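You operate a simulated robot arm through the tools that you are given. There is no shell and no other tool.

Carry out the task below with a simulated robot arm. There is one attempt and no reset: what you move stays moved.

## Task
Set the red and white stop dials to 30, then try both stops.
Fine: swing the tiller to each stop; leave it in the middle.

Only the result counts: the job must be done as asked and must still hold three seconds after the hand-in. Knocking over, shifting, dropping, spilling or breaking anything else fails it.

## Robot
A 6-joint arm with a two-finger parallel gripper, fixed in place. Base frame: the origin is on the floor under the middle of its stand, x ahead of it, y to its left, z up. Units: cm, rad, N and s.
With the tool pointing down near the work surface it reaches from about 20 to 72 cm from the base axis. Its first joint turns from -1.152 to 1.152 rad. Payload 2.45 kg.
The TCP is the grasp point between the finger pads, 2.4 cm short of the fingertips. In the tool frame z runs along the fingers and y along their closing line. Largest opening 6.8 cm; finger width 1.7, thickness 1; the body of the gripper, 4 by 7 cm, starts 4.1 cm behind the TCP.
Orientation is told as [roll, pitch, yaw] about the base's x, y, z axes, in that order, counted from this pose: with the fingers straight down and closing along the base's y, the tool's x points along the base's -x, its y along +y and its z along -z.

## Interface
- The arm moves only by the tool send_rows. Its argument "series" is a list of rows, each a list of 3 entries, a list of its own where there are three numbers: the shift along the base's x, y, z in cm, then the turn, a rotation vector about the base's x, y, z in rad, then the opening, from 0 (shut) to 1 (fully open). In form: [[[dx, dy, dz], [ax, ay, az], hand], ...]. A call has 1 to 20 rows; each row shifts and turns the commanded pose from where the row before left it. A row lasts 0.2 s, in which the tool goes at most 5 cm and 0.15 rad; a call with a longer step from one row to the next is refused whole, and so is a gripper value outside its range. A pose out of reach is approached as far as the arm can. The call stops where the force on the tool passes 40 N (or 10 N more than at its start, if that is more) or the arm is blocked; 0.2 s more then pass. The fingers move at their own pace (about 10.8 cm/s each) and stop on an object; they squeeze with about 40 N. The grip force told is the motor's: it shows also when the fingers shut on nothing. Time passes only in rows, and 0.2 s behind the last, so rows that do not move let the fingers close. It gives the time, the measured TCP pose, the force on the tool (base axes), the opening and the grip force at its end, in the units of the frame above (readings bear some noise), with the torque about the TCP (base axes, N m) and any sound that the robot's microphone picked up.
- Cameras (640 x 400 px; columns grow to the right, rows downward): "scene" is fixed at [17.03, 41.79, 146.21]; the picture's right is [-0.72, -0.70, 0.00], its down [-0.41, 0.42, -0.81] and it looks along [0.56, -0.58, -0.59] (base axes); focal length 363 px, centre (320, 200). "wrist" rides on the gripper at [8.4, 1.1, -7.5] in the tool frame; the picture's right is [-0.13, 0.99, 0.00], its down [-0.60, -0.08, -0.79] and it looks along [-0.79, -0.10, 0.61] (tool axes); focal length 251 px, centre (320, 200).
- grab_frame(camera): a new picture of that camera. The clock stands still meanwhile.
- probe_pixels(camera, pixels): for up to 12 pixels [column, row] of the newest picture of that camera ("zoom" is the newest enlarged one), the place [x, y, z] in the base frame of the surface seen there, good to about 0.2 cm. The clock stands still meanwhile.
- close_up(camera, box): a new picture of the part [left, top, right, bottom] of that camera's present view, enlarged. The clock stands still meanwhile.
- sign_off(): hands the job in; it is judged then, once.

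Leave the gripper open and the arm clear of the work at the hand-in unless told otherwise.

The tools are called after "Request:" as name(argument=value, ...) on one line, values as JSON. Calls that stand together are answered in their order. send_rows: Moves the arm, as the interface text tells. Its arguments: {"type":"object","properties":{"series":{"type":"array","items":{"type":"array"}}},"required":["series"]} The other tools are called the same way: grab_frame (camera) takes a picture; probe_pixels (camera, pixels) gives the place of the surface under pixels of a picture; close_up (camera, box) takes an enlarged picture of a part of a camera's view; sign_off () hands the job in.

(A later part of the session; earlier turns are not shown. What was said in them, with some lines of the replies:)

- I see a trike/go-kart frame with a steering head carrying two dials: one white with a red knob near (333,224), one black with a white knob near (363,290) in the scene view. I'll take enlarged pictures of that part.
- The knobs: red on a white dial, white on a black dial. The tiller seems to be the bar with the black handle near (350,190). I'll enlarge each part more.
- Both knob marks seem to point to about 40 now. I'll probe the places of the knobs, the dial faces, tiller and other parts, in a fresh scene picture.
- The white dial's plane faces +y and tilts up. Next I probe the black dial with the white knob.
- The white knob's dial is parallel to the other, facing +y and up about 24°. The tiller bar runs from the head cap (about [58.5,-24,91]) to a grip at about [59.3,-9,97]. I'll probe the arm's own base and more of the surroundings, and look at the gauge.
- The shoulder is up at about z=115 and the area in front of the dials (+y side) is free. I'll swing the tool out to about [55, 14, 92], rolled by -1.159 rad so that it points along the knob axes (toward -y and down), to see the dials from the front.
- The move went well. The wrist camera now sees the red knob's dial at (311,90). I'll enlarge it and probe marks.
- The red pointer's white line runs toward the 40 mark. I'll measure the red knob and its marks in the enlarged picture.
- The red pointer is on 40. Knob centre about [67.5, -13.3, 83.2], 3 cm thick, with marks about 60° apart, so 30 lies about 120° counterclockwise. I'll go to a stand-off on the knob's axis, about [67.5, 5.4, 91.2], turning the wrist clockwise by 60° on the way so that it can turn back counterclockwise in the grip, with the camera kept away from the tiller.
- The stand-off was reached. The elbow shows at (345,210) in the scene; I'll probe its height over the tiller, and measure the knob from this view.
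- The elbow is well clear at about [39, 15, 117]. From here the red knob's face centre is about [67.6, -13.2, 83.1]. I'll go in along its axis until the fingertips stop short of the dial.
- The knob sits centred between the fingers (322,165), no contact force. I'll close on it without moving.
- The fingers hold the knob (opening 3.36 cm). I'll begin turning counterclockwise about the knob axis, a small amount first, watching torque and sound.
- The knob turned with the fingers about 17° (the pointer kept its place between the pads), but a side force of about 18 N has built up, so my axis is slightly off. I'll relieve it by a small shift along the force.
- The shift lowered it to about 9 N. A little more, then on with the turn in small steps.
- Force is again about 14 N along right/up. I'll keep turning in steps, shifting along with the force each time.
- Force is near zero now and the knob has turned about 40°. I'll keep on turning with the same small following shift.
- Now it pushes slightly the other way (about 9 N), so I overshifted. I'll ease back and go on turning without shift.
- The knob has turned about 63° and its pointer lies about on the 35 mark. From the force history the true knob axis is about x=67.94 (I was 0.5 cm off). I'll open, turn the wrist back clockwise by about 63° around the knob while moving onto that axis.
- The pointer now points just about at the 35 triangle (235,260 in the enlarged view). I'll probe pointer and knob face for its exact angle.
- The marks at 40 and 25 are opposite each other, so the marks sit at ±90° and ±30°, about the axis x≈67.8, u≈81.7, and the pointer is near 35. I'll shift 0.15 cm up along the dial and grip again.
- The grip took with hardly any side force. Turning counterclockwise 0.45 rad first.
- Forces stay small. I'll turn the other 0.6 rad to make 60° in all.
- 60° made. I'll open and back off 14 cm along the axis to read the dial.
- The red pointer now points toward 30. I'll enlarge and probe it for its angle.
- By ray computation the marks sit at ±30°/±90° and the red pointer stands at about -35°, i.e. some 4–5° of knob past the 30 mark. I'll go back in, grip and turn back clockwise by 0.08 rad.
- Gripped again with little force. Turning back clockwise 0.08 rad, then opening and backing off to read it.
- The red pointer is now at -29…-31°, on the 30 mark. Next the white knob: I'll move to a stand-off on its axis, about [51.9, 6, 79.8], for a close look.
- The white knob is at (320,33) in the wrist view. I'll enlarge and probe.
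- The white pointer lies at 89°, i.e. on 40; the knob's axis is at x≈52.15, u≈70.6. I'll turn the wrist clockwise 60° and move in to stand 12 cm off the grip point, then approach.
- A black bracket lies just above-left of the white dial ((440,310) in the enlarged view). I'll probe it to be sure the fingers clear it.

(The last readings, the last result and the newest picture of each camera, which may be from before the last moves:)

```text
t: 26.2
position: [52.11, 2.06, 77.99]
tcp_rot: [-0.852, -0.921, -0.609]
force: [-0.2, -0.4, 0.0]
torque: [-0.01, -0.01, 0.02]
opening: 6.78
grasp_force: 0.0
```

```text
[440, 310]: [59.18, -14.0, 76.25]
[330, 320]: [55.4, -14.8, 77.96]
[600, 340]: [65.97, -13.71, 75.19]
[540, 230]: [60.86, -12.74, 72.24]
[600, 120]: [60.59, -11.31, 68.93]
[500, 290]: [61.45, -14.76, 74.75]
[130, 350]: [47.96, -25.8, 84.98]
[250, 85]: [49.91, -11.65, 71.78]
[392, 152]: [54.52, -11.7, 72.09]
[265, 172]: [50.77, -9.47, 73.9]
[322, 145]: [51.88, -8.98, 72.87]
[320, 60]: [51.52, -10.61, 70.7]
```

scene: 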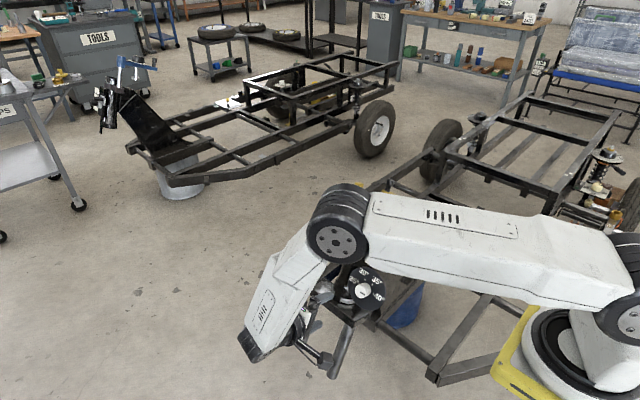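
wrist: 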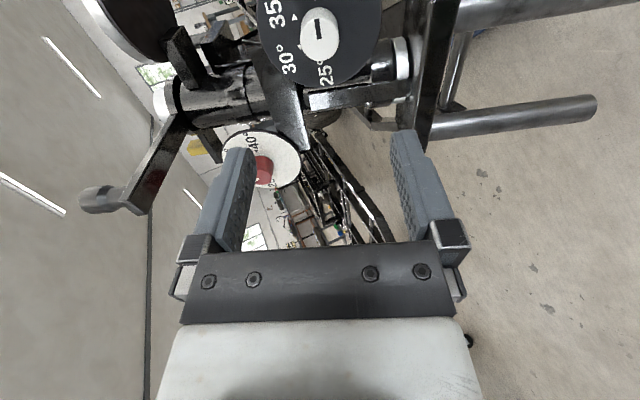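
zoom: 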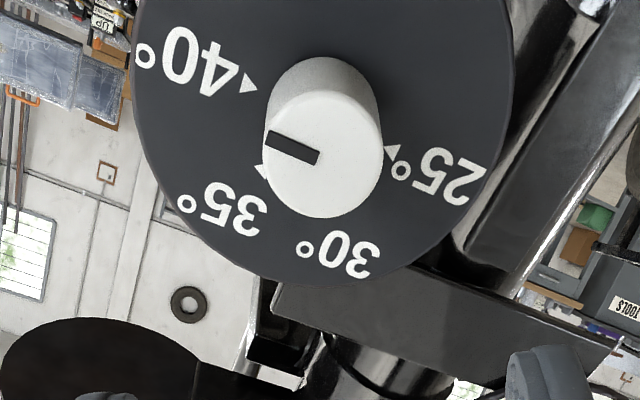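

All of it lies behind the dial plane. The 40 and 25 marks confirm the centre x=52.2, u=70.6. Moving in and closing on the white knob.

Request:
send_rows(series=[[[0.06, -3.2, -1.4], [0, 0, 0], 1], [[0, -3.2, -1.4], [0, 0, 0], 1], [[0, -1.6, -0.7], [0, 0, 0], 1], [[0, -1.4, -0.6], [0, 0, 0], 1], [[0, -1.4, -0.62], [0, 0, 0], 1], [[0, 0, 0], [0, 0, 0], 1], [[0, 0, 0], [0, 0, 0], 0.3], [[0, 0, 0], [0, 0, 0], 0.3], [[0, 0, 0], [0, 0, 0], 0.3], [[0, 0, 0], [0, 0, 0], 0.3]])

Request:
close_up(camera="wrist", box=[200, 40, 440, 220])

```text
t: 28.4
position: [52.14, -8.74, 73.29]
tcp_rot: [-0.854, -0.918, -0.605]
force: [1.0, -5.5, -4.1]
torque: [-0.52, 0.07, -0.14]
opening: 3.38
grasp_force: 45.0
```

```text
2.22 times, centred on (320, 130) of wrist
```

zoom: 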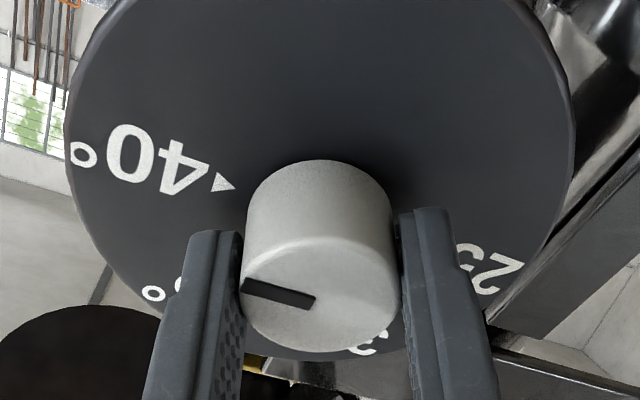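

The white knob is held with little side force. Turning counterclockwise 0.45 rad first.

Request:
send_rows(series=[[[0, 0, 0], [0, 0.1371, 0.0599], 0.3], [[0, 0, 0], [0, 0.1371, 0.0599], 0.3], [[0, 0, 0], [0, 0.1371, 0.0599], 0.3]])

```text
t: 29.2
position: [52.05, -8.8, 73.26]
tcp_rot: [-1.085, -0.54, -0.266]
force: [0.4, -2.3, -1.6]
torque: [0.0, 0.58, -1.39]
opening: 3.37
grasp_force: 44.7
```

Forces stay small; I'll go on to 60° in all.

Request:
send_rows(series=[[[0, 0, 0], [0, 0.1371, 0.0599], 0.3], [[0, 0, 0], [0, 0.1371, 0.0599], 0.3], [[0, 0, 0], [0, 0.1371, 0.0599], 0.3], [[0, 0, 0], [0, 0.1371, 0.0599], 0.3]])

```text
t: 30.2
position: [52.07, -8.74, 73.29]
tcp_rot: [-1.161, 0.002, 0.001]
force: [-3.5, 1.1, 0.6]
torque: [-0.99, 0.46, -1.03]
opening: 3.34
grasp_force: 45.2
```

60° done, forces near zero and the space above is free (tiller at x=59, 20 cm higher up the axis). I'll carry on for the second 60° in the same grip.

Request:
send_rows(series=[[[0, 0, 0], [0, 0.1371, 0.0599], 0.3], [[0, 0, 0], [0, 0.1371, 0.0599], 0.3], [[0, 0, 0], [0, 0.1371, 0.0599], 0.3]])

Request:
grab_frame(camera="wrist")

Request:
grab_frame(camera="scene")

```text
t: 31.0
position: [52.21, -8.85, 73.28]
tcp_rot: [-1.116, 0.412, 0.191]
force: [-5.4, -1.6, 0.5]
torque: [-1.09, 0.3, -0.64]
opening: 3.36
grasp_force: 45.4
```

```text
taken
```

wrist: 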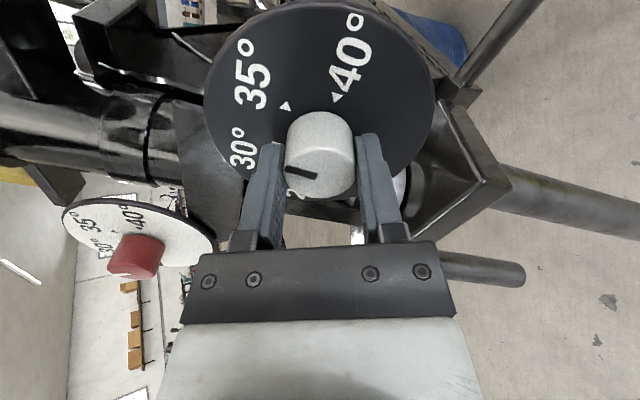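

```text
taken
```

scene: 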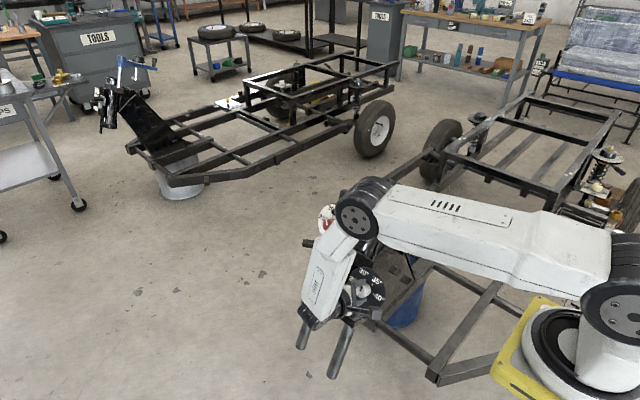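

All clear: the red dial at left is about 10 cm from the gripper. Four more rows to complete 120°.

Request:
send_rows(series=[[[0, 0, 0], [0, 0.1371, 0.0599], 0.3], [[0, 0, 0], [0, 0.1371, 0.0599], 0.3], [[0, 0, 0], [0, 0.1371, 0.0599], 0.3], [[0, 0, 0], [0, 0.1371, 0.0599], 0.3], [[0, 0, 0], [0, 0, 0], 0.3]])

Request:
close_up(camera="wrist", box=[200, 40, 440, 220])

```text
t: 32.2
position: [52.27, -8.84, 73.32]
tcp_rot: [-0.851, 0.917, 0.609]
force: [-7.9, -2.1, 7.1]
torque: [-1.09, 0.1, -0.18]
opening: 3.33
grasp_force: 45.1
```

```text
2.22 times, centred on (320, 130) of wrist
```

zoom: 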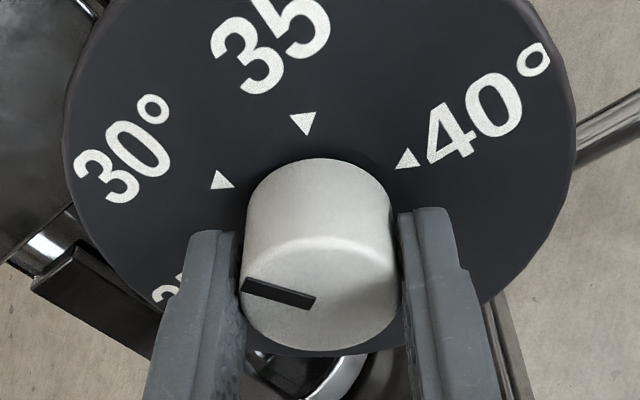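

The pointer kept its place between the pads, and the 30 triangle (222,180) now sits just where the 40 triangle was before. I'll open, back off 14 cm and read both dials.

Request:
send_rows(series=[[[0, 0, 0], [0, 0, 0], 1], [[0, 0, 0], [0, 0, 0], 1], [[0, 1.37, 0.6], [0, 0, 0], 1], [[0, 2.75, 1.2], [0, 0, 0], 1], [[0, 4.12, 1.8], [0, 0, 0], 1], [[0, 4.58, 2], [0, 0, 0], 1], [[0, 0, 0], [0, 0, 0], 1]])

Request:
grab_frame(camera="wrist")

Request:
close_up(camera="wrist", box=[230, 0, 410, 110])

```text
t: 33.8
position: [52.31, 4.04, 78.78]
tcp_rot: [-0.851, 0.916, 0.61]
force: [-0.3, -0.9, 0.4]
torque: [0.01, 0.0, -0.01]
opening: 6.8
grasp_force: 0.1
```

```text
taken
```

wrist: 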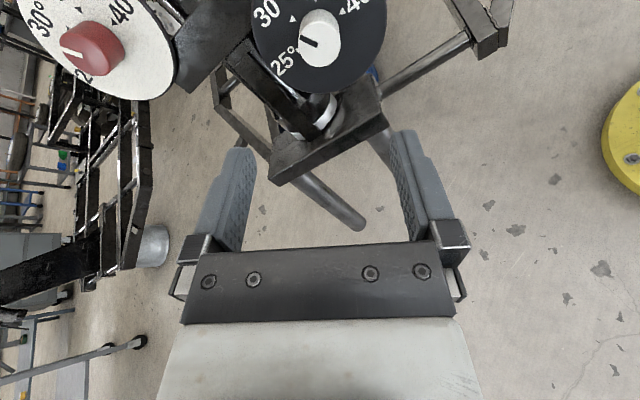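

```text
3.56 times, centred on (320, 55) of wrist
```

zoom: 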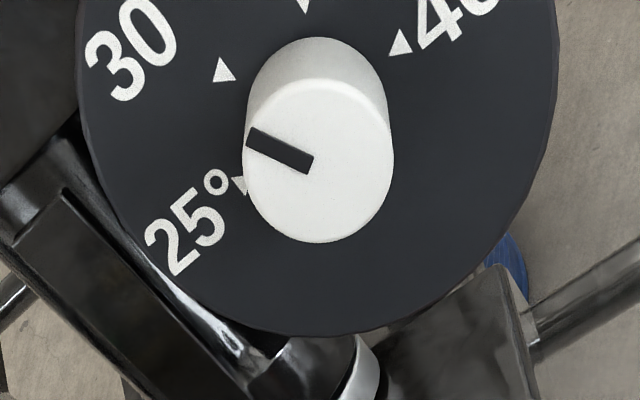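

The white pointer stands at about -29…-32°, on the 30 mark, so both dials read 30. Now the tiller. I'll back away to +y and up, turning the wrist clockwise by 150°, so that next I can tip the tool down over the tiller's grip with the fingers closing along x.

Request:
send_rows(series=[[[0, 2.75, 1.2], [0, -0.1333, -0.0582], 1], [[0, 2.75, 1.2], [0, -0.1333, -0.0582], 1], [[0, 2.75, 1.2], [0, -0.1333, -0.0582], 1], [[0, 2.75, 1.2], [0, -0.1333, -0.0582], 1], [[0.33, 0.07, 0.88], [0, -0.1333, -0.0582], 1], [[0.33, 0.07, 0.88], [0, -0.1333, -0.0582], 1], [[0.33, 0.07, 0.88], [0, -0.1333, -0.0582], 1], [[0.33, 0.07, 0.88], [0, -0.1333, -0.0582], 1], [[0.33, 0.07, 0.88], [0, -0.1333, -0.0582], 1], [[0.33, 0.07, 0.88], [0, -0.1333, -0.0582], 1], [[0.33, 0.07, 0.88], [0, -0.1333, -0.0582], 1], [[0.33, 0.07, 0.88], [0, -0.1333, -0.0582], 1], [[0.33, 0.07, 0.88], [0, -0.1333, -0.0582], 1], [[0.33, 0.07, 0.88], [0, -0.1333, -0.0582], 1], [[0.33, 0.07, 0.88], [0, -0.1333, -0.0582], 1], [[0.33, 0.07, 0.88], [0, -0.1333, -0.0582], 1], [[0.33, 0.07, 0.88], [0, -0.1333, -0.0582], 1], [[0.33, 0.07, 0.88], [0, -0.1333, -0.0582], 1], [[0, 0, 0], [0, 0, 0], 1]])

Request:
grab_frame(camera="wrist")

Request:
grab_frame(camera="scene")

```text
t: 37.8
position: [56.85, 15.98, 96.09]
tcp_rot: [0.005, -1.161, -1.576]
force: [0.6, -0.9, -0.4]
torque: [0.0, 0.02, -0.01]
opening: 6.78
grasp_force: 0.1
```

```text
taken
```

wrist: 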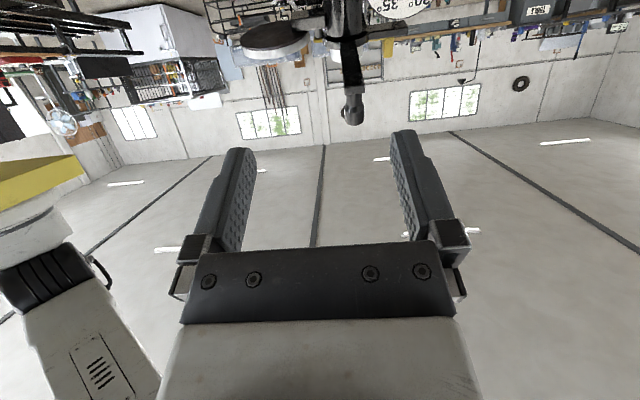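

```text
taken
```

scene: 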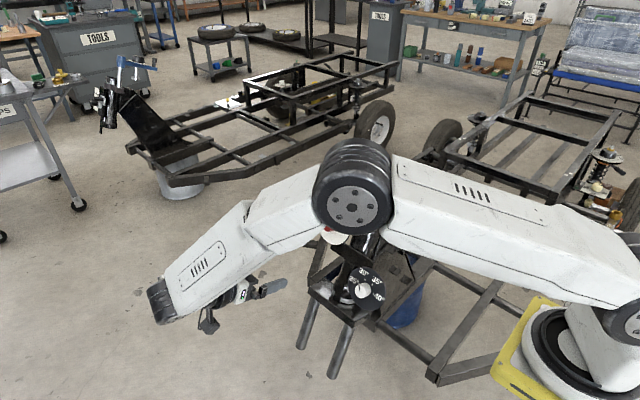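

The tiller's grip is seen at (352,105). Now I'll tip the tool by 90° about x so that it points down along the steering axis, while moving to about [58.9, 0, 112], still clear of the grip.

Request:
send_rows(series=[[[0.18, -0.5, 2], [0.1428, 0, 0], 1], [[0.18, -0.8, 2], [0.1428, 0, 0], 1], [[0.18, -1, 2], [0.1428, 0, 0], 1], [[0.18, -1.3, 1.7], [0.1428, 0, 0], 1], [[0.18, -1.5, 1.6], [0.1428, 0, 0], 1], [[0.18, -1.6, 1.5], [0.1428, 0, 0], 1], [[0.18, -1.7, 1.4], [0.1428, 0, 0], 1], [[0.18, -1.8, 1.2], [0.1428, 0, 0], 1], [[0.2, -1.9, 1], [0.1428, 0, 0], 1], [[0.2, -1.9, 0.8], [0.1428, 0, 0], 1], [[0.2, -2, 0.7], [0.1428, 0, 0], 1], [[0, 0, 0], [0, 0, 0], 1]])

Request:
grab_frame(camera="wrist")

Request:
grab_frame(camera="scene")

```text
t: 40.4
position: [59.0, 0.02, 111.86]
tcp_rot: [0.002, 0.411, -1.569]
force: [0.3, 0.2, 1.0]
torque: [0.01, -0.01, 0.03]
opening: 6.8
grasp_force: 0.1
```

```text
taken
```

wrist: 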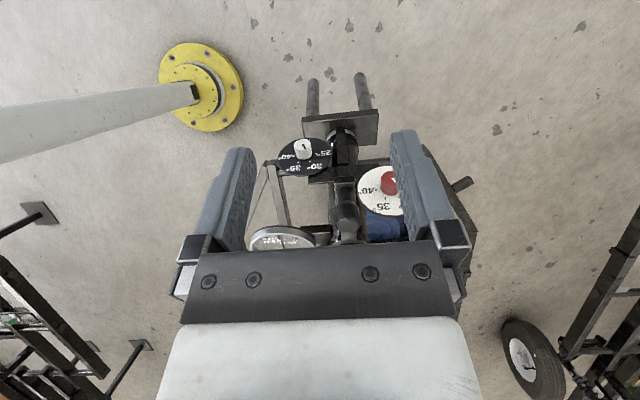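

```text
taken
```

scene: 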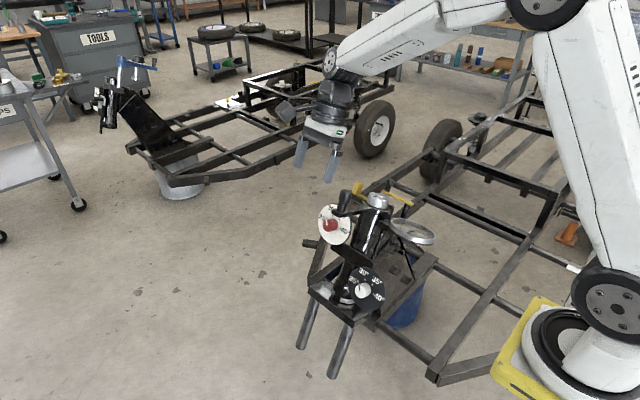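

The tool points down along the steering axis and the scene camera sees the dials again. I'll check both dials and the tiller in enlarged pictures.

Request:
close_up(camera="scene", box=[310, 200, 360, 250])

Request:
close_up(camera="scene", box=[330, 250, 410, 320])

Request:
close_up(camera="scene", box=[320, 165, 440, 245])

Request:
probe_pixels(camera="zoom", pixels=[[153, 125], [153, 150], [125, 130], [180, 130], [150, 190], [120, 235], [90, 220], [300, 165], [310, 195], [260, 215], [215, 105], [390, 155]])

```text
8.00 times, centred on (335, 225) of scene
```

zoom: 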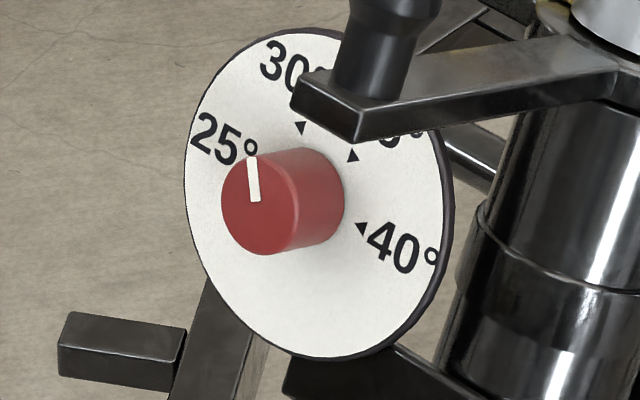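

```text
5.71 times, centred on (370, 285) of scene
```

zoom: 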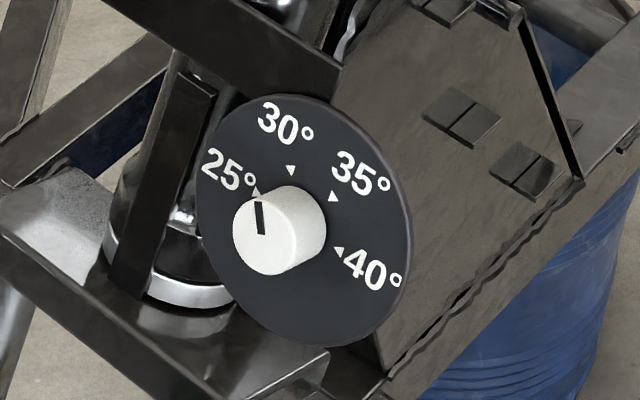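

```text
5.00 times, centred on (380, 205) of scene
```

zoom: 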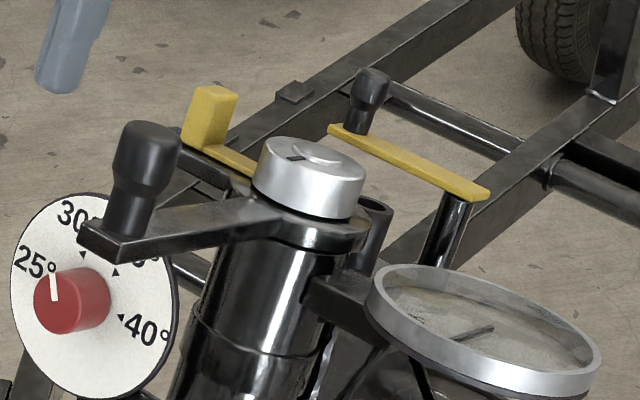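

```text
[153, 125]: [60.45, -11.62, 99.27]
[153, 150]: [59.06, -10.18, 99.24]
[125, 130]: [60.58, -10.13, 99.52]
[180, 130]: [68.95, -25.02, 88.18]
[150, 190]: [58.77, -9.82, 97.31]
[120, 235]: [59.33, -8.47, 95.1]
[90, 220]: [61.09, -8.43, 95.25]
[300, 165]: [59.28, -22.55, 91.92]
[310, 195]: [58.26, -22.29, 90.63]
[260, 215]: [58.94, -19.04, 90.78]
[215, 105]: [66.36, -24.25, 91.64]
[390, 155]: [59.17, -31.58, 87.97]
```

Both pointers show at 30 in this view too (each lies along the direction of the 30 triangle). Now I want a clean look at the tiller from above, so I raise the tool by about 8 cm along the axis.

Request:
send_rows(series=[[[0, -1, 3], [0, 0, 0], 1], [[0, -1, 3], [0, 0, 0], 1], [[0, -1, 2], [0, 0, 0], 1], [[0, 0, 0], [0, 0, 0], 1]])

Request:
grab_frame(camera="wrist")

Request:
close_up(camera="wrist", box=[230, 100, 450, 240])

```text
t: 41.4
position: [59.03, -3.12, 119.93]
tcp_rot: [0.001, 0.411, -1.571]
force: [-0.3, 0.2, -0.3]
torque: [0.01, 0.0, -0.01]
opening: 6.8
grasp_force: 0.0
```

```text
taken
```

wrist: 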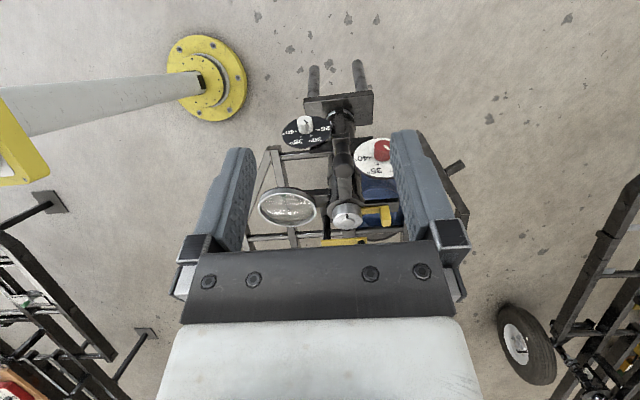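

```text
2.86 times, centred on (340, 170) of wrist
```

zoom: 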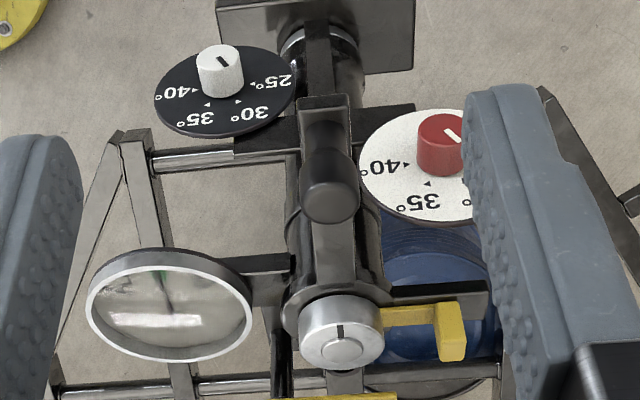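

A clear top view: cap at (342,345), grip at (330,185), bar end at (325,105) in the enlarged view. I'll probe these to find the tiller's line.

Request:
probe_pixels(camera="zoom", pixels=[[340, 348], [318, 348], [362, 348], [305, 190], [330, 195], [357, 190], [300, 104], [324, 104], [348, 104], [330, 250], [312, 250], [352, 250]])

Request:
close_up(camera="wrist", box=[300, 125, 400, 240])

```text
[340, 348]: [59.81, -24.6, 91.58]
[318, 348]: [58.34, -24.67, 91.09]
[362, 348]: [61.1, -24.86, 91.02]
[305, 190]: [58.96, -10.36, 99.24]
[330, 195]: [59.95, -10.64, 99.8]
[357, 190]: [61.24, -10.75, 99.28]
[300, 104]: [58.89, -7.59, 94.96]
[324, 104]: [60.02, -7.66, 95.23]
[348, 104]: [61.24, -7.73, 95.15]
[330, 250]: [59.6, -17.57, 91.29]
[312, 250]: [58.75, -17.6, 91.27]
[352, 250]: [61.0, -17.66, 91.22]
```

```text
3.48 times, centred on (350, 182) of wrist
```

zoom: 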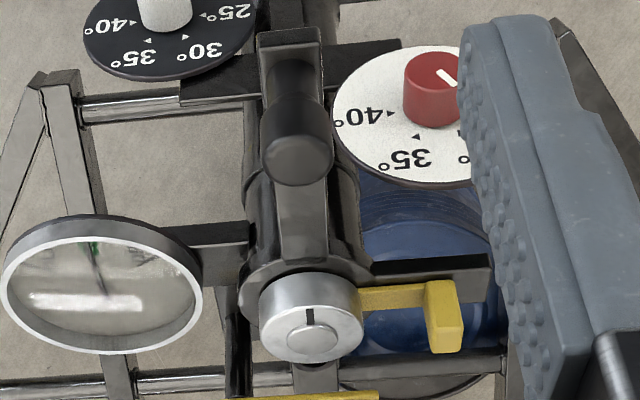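

The cap and the tiller's end both lie at x≈60.0, so the tiller is at the middle now; steering axis passes at n≈14.1, grip at n≈29.3 (radius about 15 cm). I'll move over the grip, still 10 cm above it.

Request:
send_rows(series=[[[0.2, -2.5, -2.2], [0, 0, 0], 1], [[0.2, -2.5, -2.2], [0, 0, 0], 1], [[0.2, -2.5, -2.2], [0, 0, 0], 1], [[0.2, -2.5, -2.2], [0, 0, 0], 1], [[0.17, -2.46, -2.2], [0, 0, 0], 1], [[0, 0, 0], [0, 0, 0], 1]])

Request:
grab_frame(camera="wrist")

Request:
grab_frame(camera="scene")

```text
t: 42.8
position: [59.86, -15.45, 108.81]
tcp_rot: [0.0, 0.407, -1.572]
force: [0.0, 0.8, 0.3]
torque: [-0.04, -0.03, -0.01]
opening: 6.79
grasp_force: 0.1
```

```text
taken
```

wrist: 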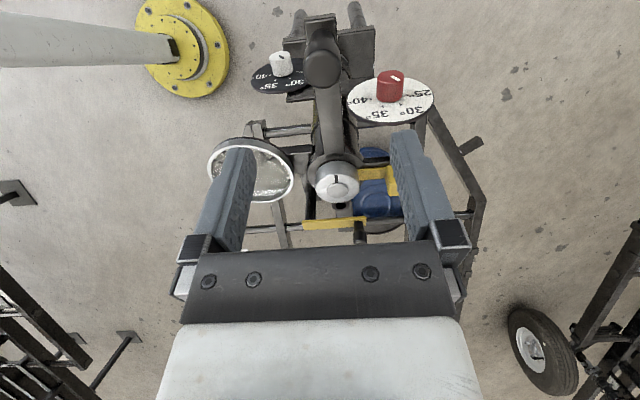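

```text
taken
```

scene: 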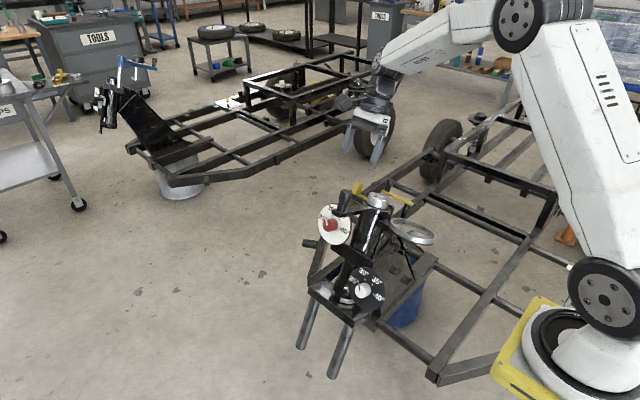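

The grip lies straight below along the tool axis (322,55). Lowering along the steering axis, the fingers straddling the grip, tips stopping above the bar.

Request:
send_rows(series=[[[0.05, 1.0, -2.3], [0, 0, 0], 1], [[0.05, 1.0, -2.3], [0, 0, 0], 1], [[0, 0.8, -1.83], [0, 0, 0], 1], [[0, 0.6, -1.37], [0, 0, 0], 1], [[0, 0.5, -1.15], [0, 0, 0], 1], [[0, 0.5, -1.15], [0, 0, 0], 1], [[0, 0.4, -0.92], [0, 0, 0], 1], [[0, 0, 0], [0, 0, 0], 1]])

Request:
grab_frame(camera="wrist")

Request:
close_up(camera="scene", box=[290, 130, 440, 250])

```text
t: 44.6
position: [60.1, -10.6, 97.81]
tcp_rot: [0.0, 0.411, -1.57]
force: [-0.1, 0.1, -0.7]
torque: [-0.01, 0.02, -0.01]
opening: 6.79
grasp_force: 0.1
```

```text
taken
```

wrist: 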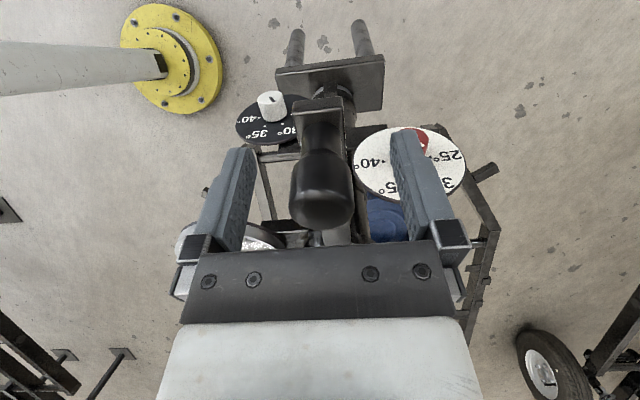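

```text
3.33 times, centred on (365, 190) of scene
```

zoom: 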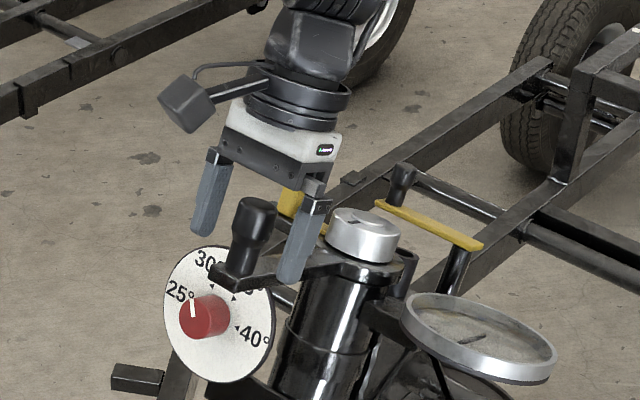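

The grip is centred between the fingers (320,185). Closing on it.

Request:
send_rows(series=[[[0, 0, 0], [0, 0, 0], 0.2], [[0, 0, 0], [0, 0, 0], 0.2], [[0, 0, 0], [0, 0, 0], 0.2], [[0, 0, 0], [0, 0, 0], 0.2]])

Request:
grab_frame(camera="wrist")

```text
t: 45.6
position: [60.0, -10.61, 97.91]
tcp_rot: [-0.002, 0.41, -1.57]
force: [0.1, 2.0, -2.6]
torque: [0.03, -0.51, -0.14]
opening: 2.77
grasp_force: 42.4
```

```text
taken
```

wrist: 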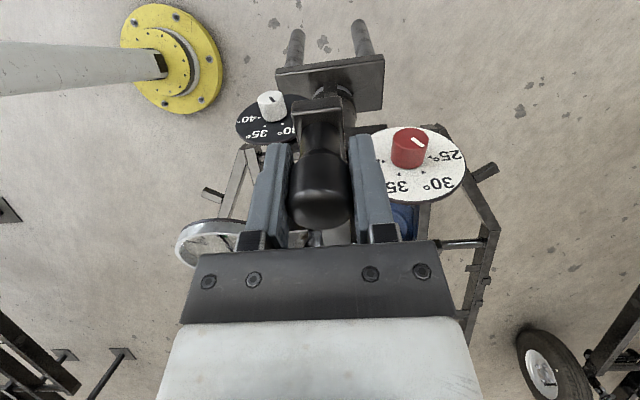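

The grip is held (2.77 cm) with no side force. I'll start swinging toward +x on the arc about the steering axis, turning the tool with it: first 10°.

Request:
send_rows(series=[[[0.67, -0.013, -0.006], [0, 0.01747, -0.03999], 0.2], [[0.67, -0.04, -0.017], [0, 0.01747, -0.03999], 0.2], [[0.666, -0.067, -0.029], [0, 0.01747, -0.03999], 0.2], [[0.663, -0.093, -0.041], [0, 0.01747, -0.03999], 0.2]])

```text
t: 46.6
position: [62.65, -10.67, 97.75]
tcp_rot: [-0.075, 0.404, -1.761]
force: [3.0, 2.9, -4.1]
torque: [0.57, -1.14, 0.0]
opening: 2.79
grasp_force: 42.6
```

It swings freely (about 6 N). Going on to 20°.

Request:
send_rows(series=[[[0.658, -0.12, -0.052], [0, 0.01747, -0.03999], 0.2], [[0.651, -0.147, -0.064], [0, 0.01747, -0.03999], 0.2], [[0.644, -0.172, -0.075], [0, 0.01747, -0.03999], 0.2], [[0.635, -0.197, -0.086], [0, 0.01747, -0.03999], 0.2]])

Request:
grab_frame(camera="wrist")

Request:
close_up(camera="scene", box=[270, 130, 440, 260])

```text
t: 47.6
position: [65.15, -11.4, 97.48]
tcp_rot: [-0.145, 0.384, -1.948]
force: [6.0, 12.3, -2.0]
torque: [-0.37, -1.08, -0.15]
opening: 2.77
grasp_force: 42.6
```

```text
taken
```

wrist: 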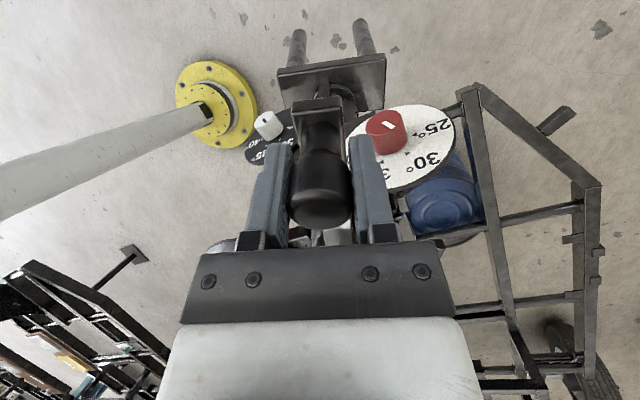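

```text
3.08 times, centred on (355, 195) of scene
```

zoom: 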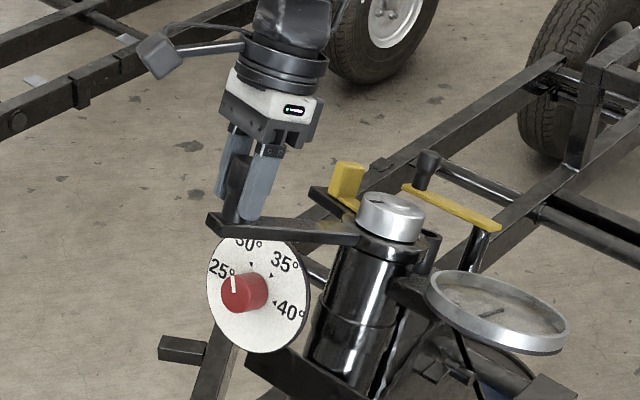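

It follows well and the fork turns with it; a 12 N radial pull shows my arc is slightly tight, so I add 0.1 cm outward. Next to 25°.

Request:
send_rows(series=[[[0.65, -0.14, -0.06], [0, 0.01747, -0.03999], 0.2], [[0.614, -0.247, -0.108], [0, 0.01747, -0.03999], 0.2]])

```text
t: 48.2
position: [66.5, -11.79, 97.33]
tcp_rot: [-0.181, 0.371, -2.042]
force: [5.1, 8.9, -3.3]
torque: [0.39, -1.58, -0.46]
opening: 2.78
grasp_force: 42.4
```

Angle now about 24.8°, no contact with the stop yet. Going on in 1° steps to 28°.

Request:
send_rows(series=[[[0.25, -0.09, -0.04], [0, 0.00699, -0.01599], 0.2], [[0.242, -0.11, -0.048], [0, 0.00699, -0.01599], 0.2], [[0.24, -0.114, -0.05], [0, 0.00699, -0.01599], 0.2]])

```text
t: 49.0
position: [67.2, -12.15, 97.11]
tcp_rot: [-0.2, 0.359, -2.095]
force: [5.7, 6.8, -2.7]
torque: [0.41, -1.62, -0.31]
opening: 2.79
grasp_force: 42.8
```

About 27.5° and still free. Two more degrees, then I'll look for the stop.

Request:
send_rows(series=[[[0.238, -0.118, -0.052], [0, 0.00699, -0.01599], 0.2], [[0.235, -0.122, -0.053], [0, 0.00699, -0.01599], 0.2]])

```text
t: 49.6
position: [67.67, -12.44, 96.93]
tcp_rot: [-0.212, 0.351, -2.133]
force: [6.1, 5.8, 0.0]
torque: [-0.01, -1.47, -0.27]
opening: 2.81
grasp_force: 42.0
```

About 30° by my reckoning, force still free. Another degree at a time.

Request:
send_rows(series=[[[0.233, -0.126, -0.055], [0, 0.00699, -0.01599], 0.2]])

```text
t: 50.0
position: [67.97, -12.53, 97.02]
tcp_rot: [-0.221, 0.346, -2.151]
force: [5.0, 6.9, 0.1]
torque: [-0.39, -1.55, -0.45]
opening: 2.81
grasp_force: 42.7
```

No stop yet; a further degree each.

Request:
send_rows(series=[[[0.231, -0.13, -0.057], [0, 0.00699, -0.01599], 0.2]])

Request:
grab_frame(camera="wrist")

Request:
close_up(camera="scene", box=[290, 160, 440, 280])

```text
t: 50.4
position: [67.97, -12.62, 97.01]
tcp_rot: [-0.23, 0.346, -2.169]
force: [-6.8, 9.8, 3.0]
torque: [-0.1, -1.69, -0.45]
opening: 2.78
grasp_force: 42.8
```

```text
taken
```

wrist: 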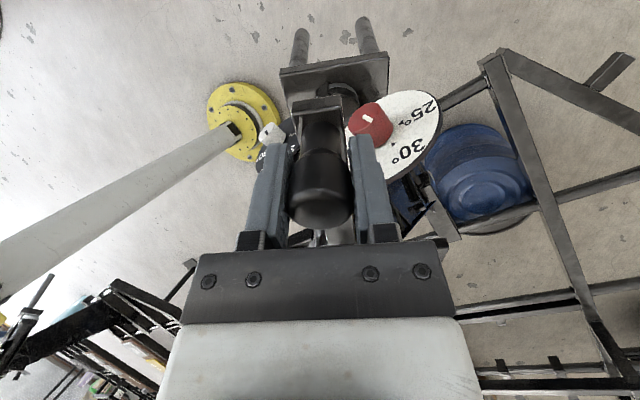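

```text
3.33 times, centred on (365, 220) of scene
```

zoom: 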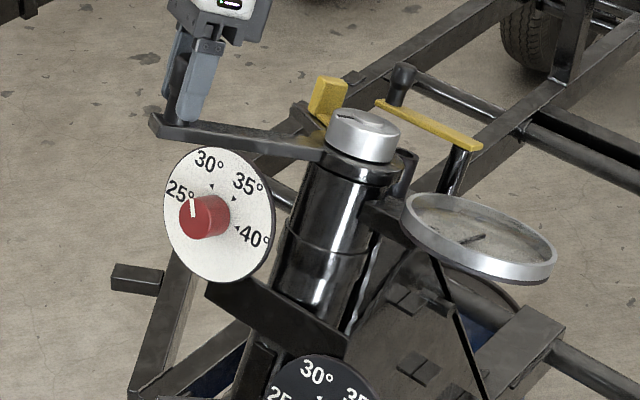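

The grip stopped at x=67.97 and the force turned against the swing (about 11 N): the stop is felt. I'll press very slightly more to be sure it is seated, and hold.

Request:
send_rows(series=[[[0.12, -0.065, -0.029], [0, 0, 0], 0.2], [[0, 0, 0], [0, 0, 0], 0.2], [[0, 0, 0], [0, 0, 0], 0.2]])

```text
t: 51.2
position: [68.07, -12.64, 96.93]
tcp_rot: [-0.232, 0.345, -2.168]
force: [-28.1, 20.7, 15.4]
torque: [-0.81, -1.01, -0.74]
opening: 2.81
grasp_force: 42.5
```

About 38 N against the stop with no further motion, so the +x stop is reached (at x≈68.0, consistent with 30°). Now back off and swing the other way along a refined arc (radius 15.8), first to 15°.

Request:
send_rows(series=[[[-0.41, 0.165, 0.072], [0, -0.01398, 0.03199], 0.2], [[-0.604, 0.304, 0.133], [0, -0.01747, 0.03999], 0.2], [[-0.619, 0.28, 0.122], [0, -0.01747, 0.03999], 0.2], [[-0.631, 0.254, 0.111], [0, -0.01747, 0.03999], 0.2], [[-0.642, 0.229, 0.1], [0, -0.01747, 0.03999], 0.2], [[-0.653, 0.203, 0.089], [0, -0.01747, 0.03999], 0.2], [[-0.662, 0.177, 0.077], [0, -0.01747, 0.03999], 0.2]])

```text
t: 52.8
position: [64.03, -11.17, 97.69]
tcp_rot: [-0.114, 0.395, -1.855]
force: [5.5, 14.2, -1.5]
torque: [-0.01, -0.89, -0.21]
opening: 2.81
grasp_force: 42.5
```

Moving freely, with a 13 N radial pull; I add 0.08 cm outward and go on to the middle.

Request:
send_rows(series=[[[-0.65, 0.23, 0.1], [0, -0.01747, 0.03999], 0.2], [[-0.676, 0.124, 0.054], [0, -0.01747, 0.03999], 0.2], [[-0.682, 0.096, 0.042], [0, -0.01747, 0.03999], 0.2], [[-0.685, 0.069, 0.03], [0, -0.01747, 0.03999], 0.2], [[-0.688, 0.041, 0.018], [0, -0.01747, 0.03999], 0.2], [[-0.689, 0.014, 0.006], [0, -0.01747, 0.03999], 0.2]])

```text
t: 54.2
position: [59.91, -10.56, 97.89]
tcp_rot: [-0.001, 0.408, -1.571]
force: [0.6, -0.9, 0.8]
torque: [-0.11, 0.52, 0.19]
opening: 2.8
grasp_force: 42.8
```

Back at the middle with no force (x=59.9). Now toward the -x stop, first to -15°.

Request:
send_rows(series=[[[-0.689, -0.014, -0.006], [0, -0.01747, 0.03999], 0.2], [[-0.688, -0.041, -0.018], [0, -0.01747, 0.03999], 0.2], [[-0.685, -0.069, -0.03], [0, -0.01747, 0.03999], 0.2], [[-0.682, -0.096, -0.042], [0, -0.01747, 0.03999], 0.2], [[-0.676, -0.124, -0.054], [0, -0.01747, 0.03999], 0.2], [[-0.669, -0.149, -0.065], [0, -0.01747, 0.03999], 0.2]])

Request:
grab_frame(camera="wrist")

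Request:
close_up(camera="scene", box=[290, 130, 440, 280])

```text
t: 55.6
position: [55.79, -11.13, 97.59]
tcp_rot: [0.113, 0.393, -1.286]
force: [3.0, -12.8, -4.5]
torque: [0.19, 1.38, 0.56]
opening: 2.8
grasp_force: 42.2
```

```text
taken
```

wrist: 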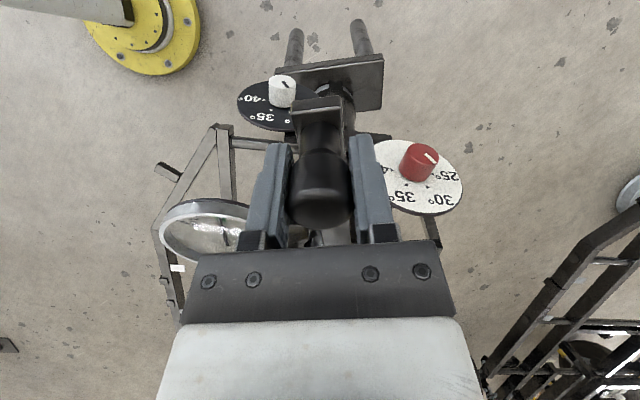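

```text
2.67 times, centred on (365, 205) of scene
```

zoom: 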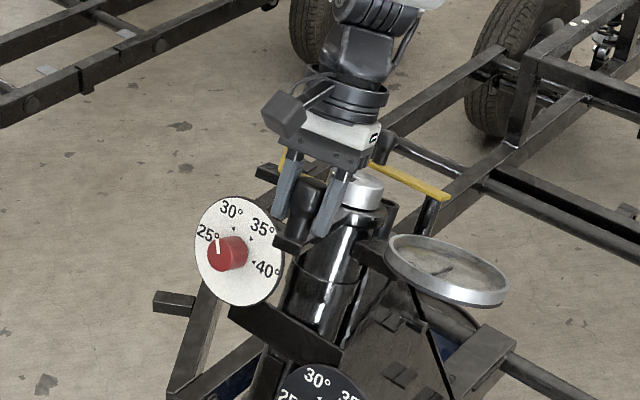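

Now the radial force is inward (14 N) on this side, so I shift 0.1 cm inward and go on toward -22.5°.

Request:
send_rows(series=[[[-0.63, -0.27, -0.118], [0, -0.01747, 0.03999], 0.2], [[-0.645, -0.222, -0.097], [0, -0.01747, 0.03999], 0.2], [[-0.635, -0.247, -0.108], [0, -0.01747, 0.03999], 0.2]])

```text
t: 56.4
position: [53.95, -11.9, 97.4]
tcp_rot: [0.167, 0.377, -1.142]
force: [-0.1, 3.7, 2.1]
torque: [-1.46, 0.64, 0.57]
opening: 2.79
grasp_force: 42.5
```

Force is low again. Two more 2.5° rows.

Request:
send_rows(series=[[[-0.631, -0.254, -0.111], [0, -0.01747, 0.03999], 0.2], [[-0.619, -0.28, -0.122], [0, -0.01747, 0.03999], 0.2]])

```text
t: 57.0
position: [52.73, -12.25, 97.2]
tcp_rot: [0.199, 0.362, -1.054]
force: [-1.6, 3.7, 8.5]
torque: [-0.51, 1.13, 0.83]
opening: 2.81
grasp_force: 42.3
```

At x=52.7 and still free; on in 1° steps.

Request:
send_rows(series=[[[-0.242, -0.118, -0.052], [0, -0.00699, 0.01599], 0.2], [[-0.24, -0.122, -0.053], [0, -0.00699, 0.01599], 0.2]])

```text
t: 57.6
position: [52.1, -12.45, 97.06]
tcp_rot: [0.211, 0.355, -1.018]
force: [-4.2, 6.8, 9.6]
torque: [-0.48, 1.07, 0.81]
opening: 2.76
grasp_force: 42.4
```

Still no stop; next degree.

Request:
send_rows(series=[[[-0.237, -0.126, -0.055], [0, -0.00699, 0.01599], 0.2]])

```text
t: 58.0
position: [52.08, -12.58, 96.98]
tcp_rot: [0.22, 0.351, -1.001]
force: [4.7, 10.8, 9.7]
torque: [0.36, 1.77, 0.46]
opening: 2.8
grasp_force: 42.6
```

The force has turned against the swing (about 11 N) at x≈52.05: the -x stop. A slight extra press to seat it.

Request:
send_rows(series=[[[-0.12, -0.065, -0.029], [0, 0, 0], 0.2], [[0, 0, 0], [0, 0, 0], 0.2], [[0, 0, 0], [0, 0, 0], 0.2]])

```text
t: 58.8
position: [52.02, -12.71, 96.85]
tcp_rot: [0.222, 0.35, -1.0]
force: [22.5, 24.7, 13.1]
torque: [0.1, 1.59, 0.7]
opening: 2.81
grasp_force: 42.5
```

About 33 N against the stop: the -x stop is reached too. The stops lie at x≈68.0 and x≈52.05, so the middle is at x≈60.0. Backing off and swinging back to the middle.

Request:
send_rows(series=[[[0.25, 0.13, 0.057], [0, 0, 0], 0.2], [[0.598, 0.304, 0.133], [0, 0.01776, -0.04065], 0.2], [[0.613, 0.28, 0.122], [0, 0.01776, -0.04065], 0.2], [[0.625, 0.254, 0.111], [0, 0.01776, -0.04065], 0.2], [[0.636, 0.229, 0.1], [0, 0.01776, -0.04065], 0.2], [[0.646, 0.203, 0.089], [0, 0.01776, -0.04065], 0.2], [[0.655, 0.177, 0.077], [0, 0.01776, -0.04065], 0.2]])

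Request:
send_rows(series=[[[0.662, 0.179, 0.078], [0, 0.01776, -0.04065], 0.2], [[0.669, 0.154, 0.067], [0, 0.01776, -0.04065], 0.2], [[0.675, 0.126, 0.055], [0, 0.01776, -0.04065], 0.2], [[0.678, 0.069, 0.03], [0, 0.01776, -0.04065], 0.2], [[0.681, 0.041, 0.018], [0, 0.01776, -0.04065], 0.2], [[0.682, 0.014, 0.006], [0, 0.01776, -0.04065], 0.2], [[0, 0, 0], [0, 0, 0], 0.2]])

Request:
grab_frame(camera="wrist")

```text
t: 60.4
position: [55.86, -11.19, 97.55]
tcp_rot: [0.114, 0.395, -1.283]
force: [-3.9, 6.4, 4.0]
torque: [0.26, 0.58, 0.09]
opening: 2.81
grasp_force: 41.8
```

```text
t: 62.0
position: [59.9, -10.65, 97.81]
tcp_rot: [-0.001, 0.41, -1.574]
force: [0.2, -1.7, -20.0]
torque: [-0.74, -0.85, -0.49]
opening: 2.77
grasp_force: 42.2
```

```text
taken
```

wrist: 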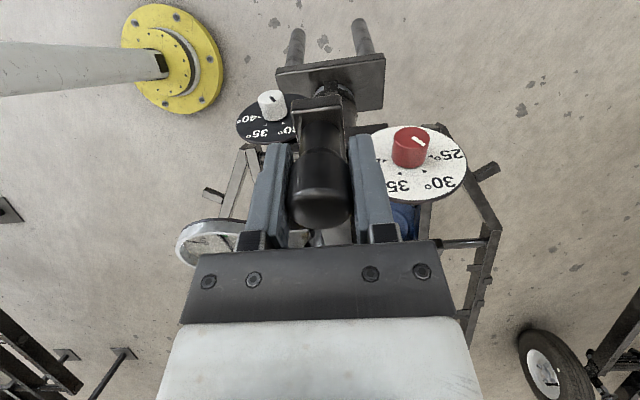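

At the middle the side force is nil, only a 20 N pull down along the axis; I'll relax that by lowering 0.12 cm and take another reading.

Request:
send_rows(series=[[[0, 0.05, -0.11], [0, 0, 0], 0.2], [[0, 0, 0], [0, 0, 0], 0.2]])

Request:
send_rows(series=[[[0, 0, 0], [0, 0, 0], 0.2]])

Request:
send_rows(series=[[[0, 0, 0], [0, 0, 0], 0.2]])

```text
t: 62.6
position: [59.96, -10.68, 97.77]
tcp_rot: [0.0, 0.409, -1.573]
force: [-1.0, -8.3, -9.2]
torque: [-0.35, 0.61, -0.03]
opening: 2.8
grasp_force: 42.7
```

```text
t: 63.0
position: [59.86, -10.77, 97.71]
tcp_rot: [-0.001, 0.409, -1.573]
force: [-0.4, -11.4, -4.7]
torque: [-0.04, 0.87, 0.18]
opening: 2.8
grasp_force: 42.0
```

```text
t: 63.4
position: [59.94, -10.67, 97.8]
tcp_rot: [-0.001, 0.41, -1.572]
force: [-1.6, -14.5, -2.4]
torque: [0.16, 0.96, 0.22]
opening: 2.77
grasp_force: 42.2
```

x reads about 59.92. I'll nudge +0.08 in x and relax 0.1 cm inward, then open the fingers gently.

Request:
send_rows(series=[[[0.08, -0.09, -0.03], [0, 0, 0], 0.2], [[0, 0, 0], [0, 0, 0], 0.2]])

Request:
send_rows(series=[[[0, 0, 0], [0, 0, 0], 0.5], [[0, 0, 0], [0, 0, 0], 0.7], [[0, 0, 0], [0, 0, 0], 1], [[0, 0, 0], [0, 0, 0], 1]])

Request:
grab_frame(camera="wrist")

```text
t: 64.0
position: [60.0, -10.63, 97.86]
tcp_rot: [0.001, 0.41, -1.57]
force: [-2.7, -7.0, 1.1]
torque: [-0.62, 0.69, -0.01]
opening: 2.78
grasp_force: 43.0
```

```text
t: 65.0
position: [59.9, -10.67, 97.77]
tcp_rot: [0.0, 0.409, -1.573]
force: [0.0, -0.1, -0.5]
torque: [0.0, 0.0, 0.01]
opening: 6.8
grasp_force: 0.1
```

```text
taken
```

wrist: 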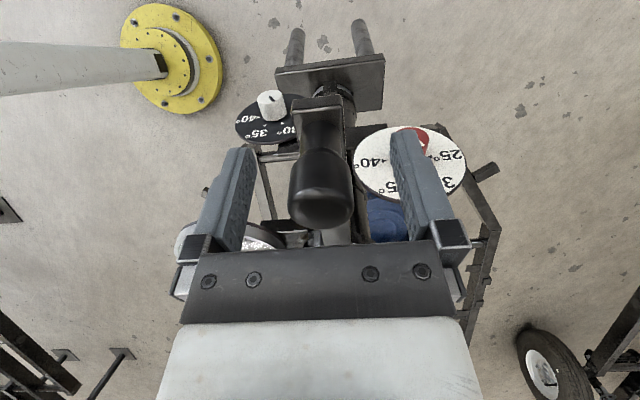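

The grip is free between the open fingers. I'll lift straight up along the axis, then back off to +y to check the tiller and dials.

Request:
send_rows(series=[[[0, -0.4, 0.92], [0, 0, 0], 1], [[0, -0.8, 1.83], [0, 0, 0], 1], [[0, -1.2, 2.75], [0, 0, 0], 1], [[0, -1.2, 2.75], [0, 0, 0], 1], [[0, -1.2, 2.75], [0, 0, 0], 1], [[-0.2, 2.5, 2.2], [0, 0, 0], 1], [[-0.2, 2.5, 2.2], [0, 0, 0], 1], [[-0.2, 2.5, 2.2], [0, 0, 0], 1], [[-0.2, 2.5, 2.2], [0, 0, 0], 1], [[-0.2, 2.5, 2.2], [0, 0, 0], 1], [[0, 0, 0], [0, 0, 0], 1]])

Request:
grab_frame(camera="wrist")

Request:
close_up(camera="wrist", box=[230, 100, 450, 240])

Request:
probe_pixels(camera="zoom", pixels=[[340, 348], [318, 348], [362, 348], [305, 190], [330, 195], [357, 190], [300, 104], [324, 104], [348, 104], [330, 250], [312, 250], [352, 250]])

```text
t: 67.4
position: [59.06, -2.92, 119.75]
tcp_rot: [-0.002, 0.41, -1.573]
force: [-0.1, 0.1, -0.2]
torque: [-0.01, -0.02, -0.02]
opening: 6.79
grasp_force: 0.1
```

```text
taken
```

wrist: 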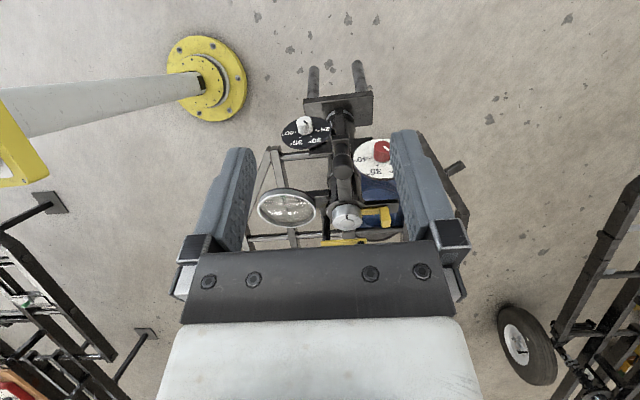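

```text
2.86 times, centred on (340, 170) of wrist
```

zoom: 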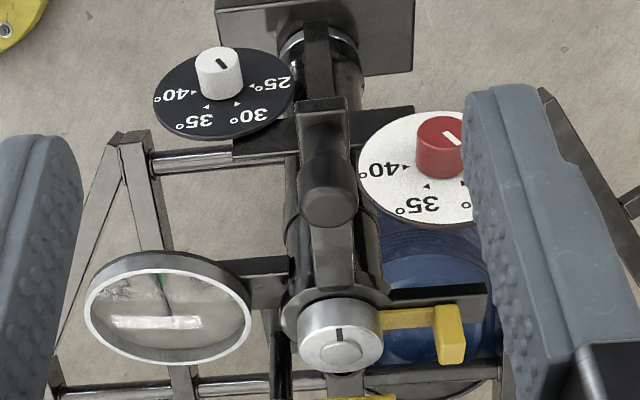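

```text
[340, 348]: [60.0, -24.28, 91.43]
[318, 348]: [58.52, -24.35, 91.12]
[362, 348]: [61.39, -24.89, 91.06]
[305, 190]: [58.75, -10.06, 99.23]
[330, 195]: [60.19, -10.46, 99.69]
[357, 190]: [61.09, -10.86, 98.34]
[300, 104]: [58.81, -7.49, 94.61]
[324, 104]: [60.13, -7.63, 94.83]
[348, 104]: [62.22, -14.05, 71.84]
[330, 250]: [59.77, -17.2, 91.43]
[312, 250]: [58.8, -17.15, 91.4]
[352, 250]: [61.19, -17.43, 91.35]
```

The tiller stands as at the start (end at x≈60.1, cap at 60.0). Now a last check of both dials at high zoom from the scene camera.

Request:
close_up(camera="scene", box=[320, 208, 352, 238])

Request:
close_up(camera="scene", box=[348, 272, 384, 304])

Request:
close_up(camera="wrist", box=[275, 105, 405, 190])

```text
13.33 times, centred on (336, 223) of scene
```

zoom: 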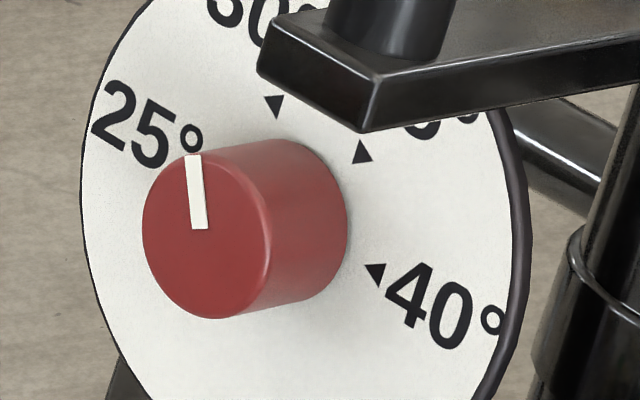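

```text
12.50 times, centred on (366, 288) of scene
```

zoom: 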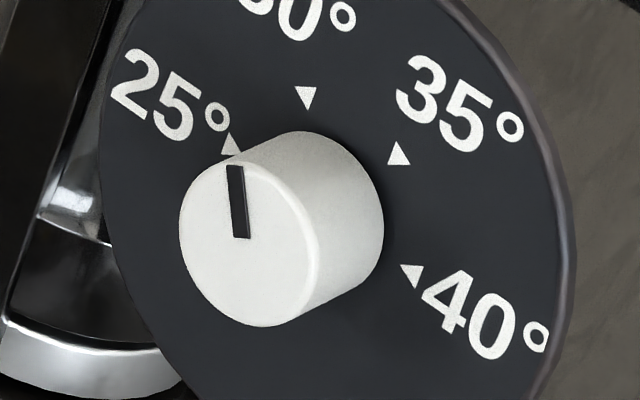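

```text
4.71 times, centred on (340, 148) of wrist
```

zoom: 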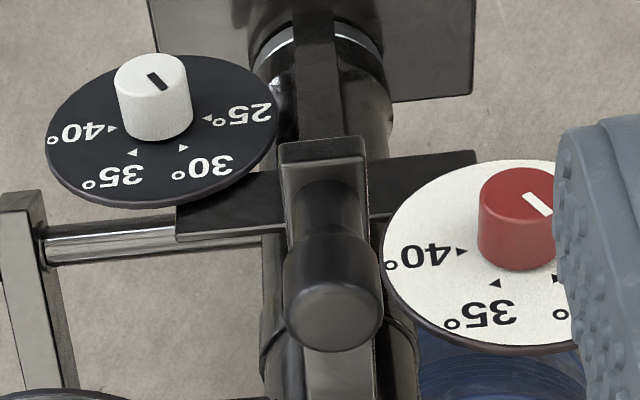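

Both pointers lie along their 30 marks (white at -29.6°, red within about 2° of its mark; a 60° knob turn is 5° of stop), and the two stops were met evenly at ±8.0 cm. I'll draw the arm farther away with the gripper open and take a last look.

Request:
send_rows(series=[[[-2, 1.2, 0.6], [0, 0, 0], 1], [[-2, 1.2, 0.6], [0, 0, 0], 1], [[-2, 1.2, 0.6], [0, 0, 0], 1], [[-2, 1.2, 0.6], [0, 0, 0], 1], [[-2, 1.2, 0.6], [0, 0, 0], 1], [[-2, 1.2, 0.6], [0, 0, 0], 1], [[0, 0, 0], [0, 0, 0], 1], [[0, 0, 0], [0, 0, 0], 1]])

Request:
grab_frame(camera="scene")

Request:
close_up(camera="scene", box=[280, 160, 460, 330])

```text
t: 69.2
position: [46.97, 4.24, 123.39]
tcp_rot: [0.001, 0.411, -1.571]
force: [-0.2, 0.2, -0.5]
torque: [0.04, -0.01, -0.02]
opening: 6.79
grasp_force: 0.0
```

```text
taken
```

scene: 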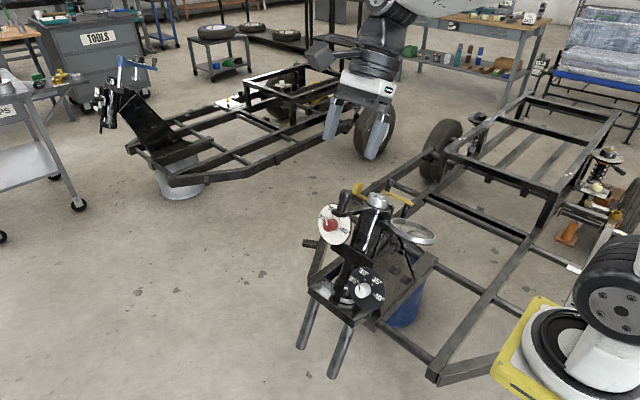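

```text
2.35 times, centred on (370, 245) of scene
```

zoom: 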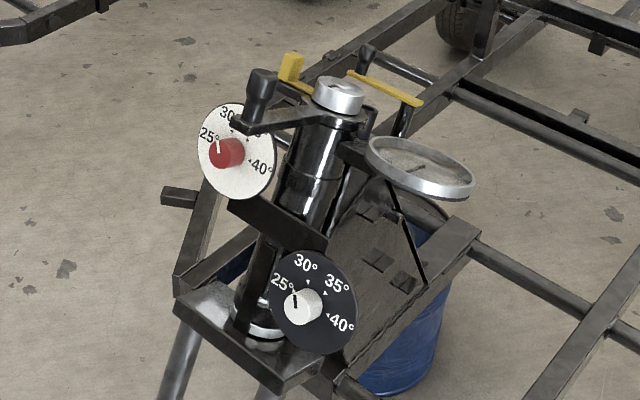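

The dials read 30, the tiller is in the middle, nothing else has moved, and the arm is clear with the gripper open. Handing in.

Request:
sign_off()

```text
The job is handed in.
```

I set both stop dials to 30, swung the tiller to each stop, and left it in the middle. The job is handed in; I haven't seen the verdict.

- **Dials:** The white knob's pointer is on the 30 mark. The red knob's pointer is about 2° of knob turn short of its mark (on the 35 side). That is roughly 0.2 on the scale, since 60° of knob turn is 5 on the scale. I left it rather than change the dial after trying the stops.
- **Stops:** With the dials at 30, I pressed the tiller lightly against each stop. The grip stopped at about x = 68.0 cm on one side and x = 52.05 cm on the other. That is even about the middle and matches 30° each way.
- **Tiller:** It is back at the middle, with the grip at about x = 60.0 cm.
- **Arm:** The gripper is open and the arm is clear of the work. Nothing else looks moved in the last picture.
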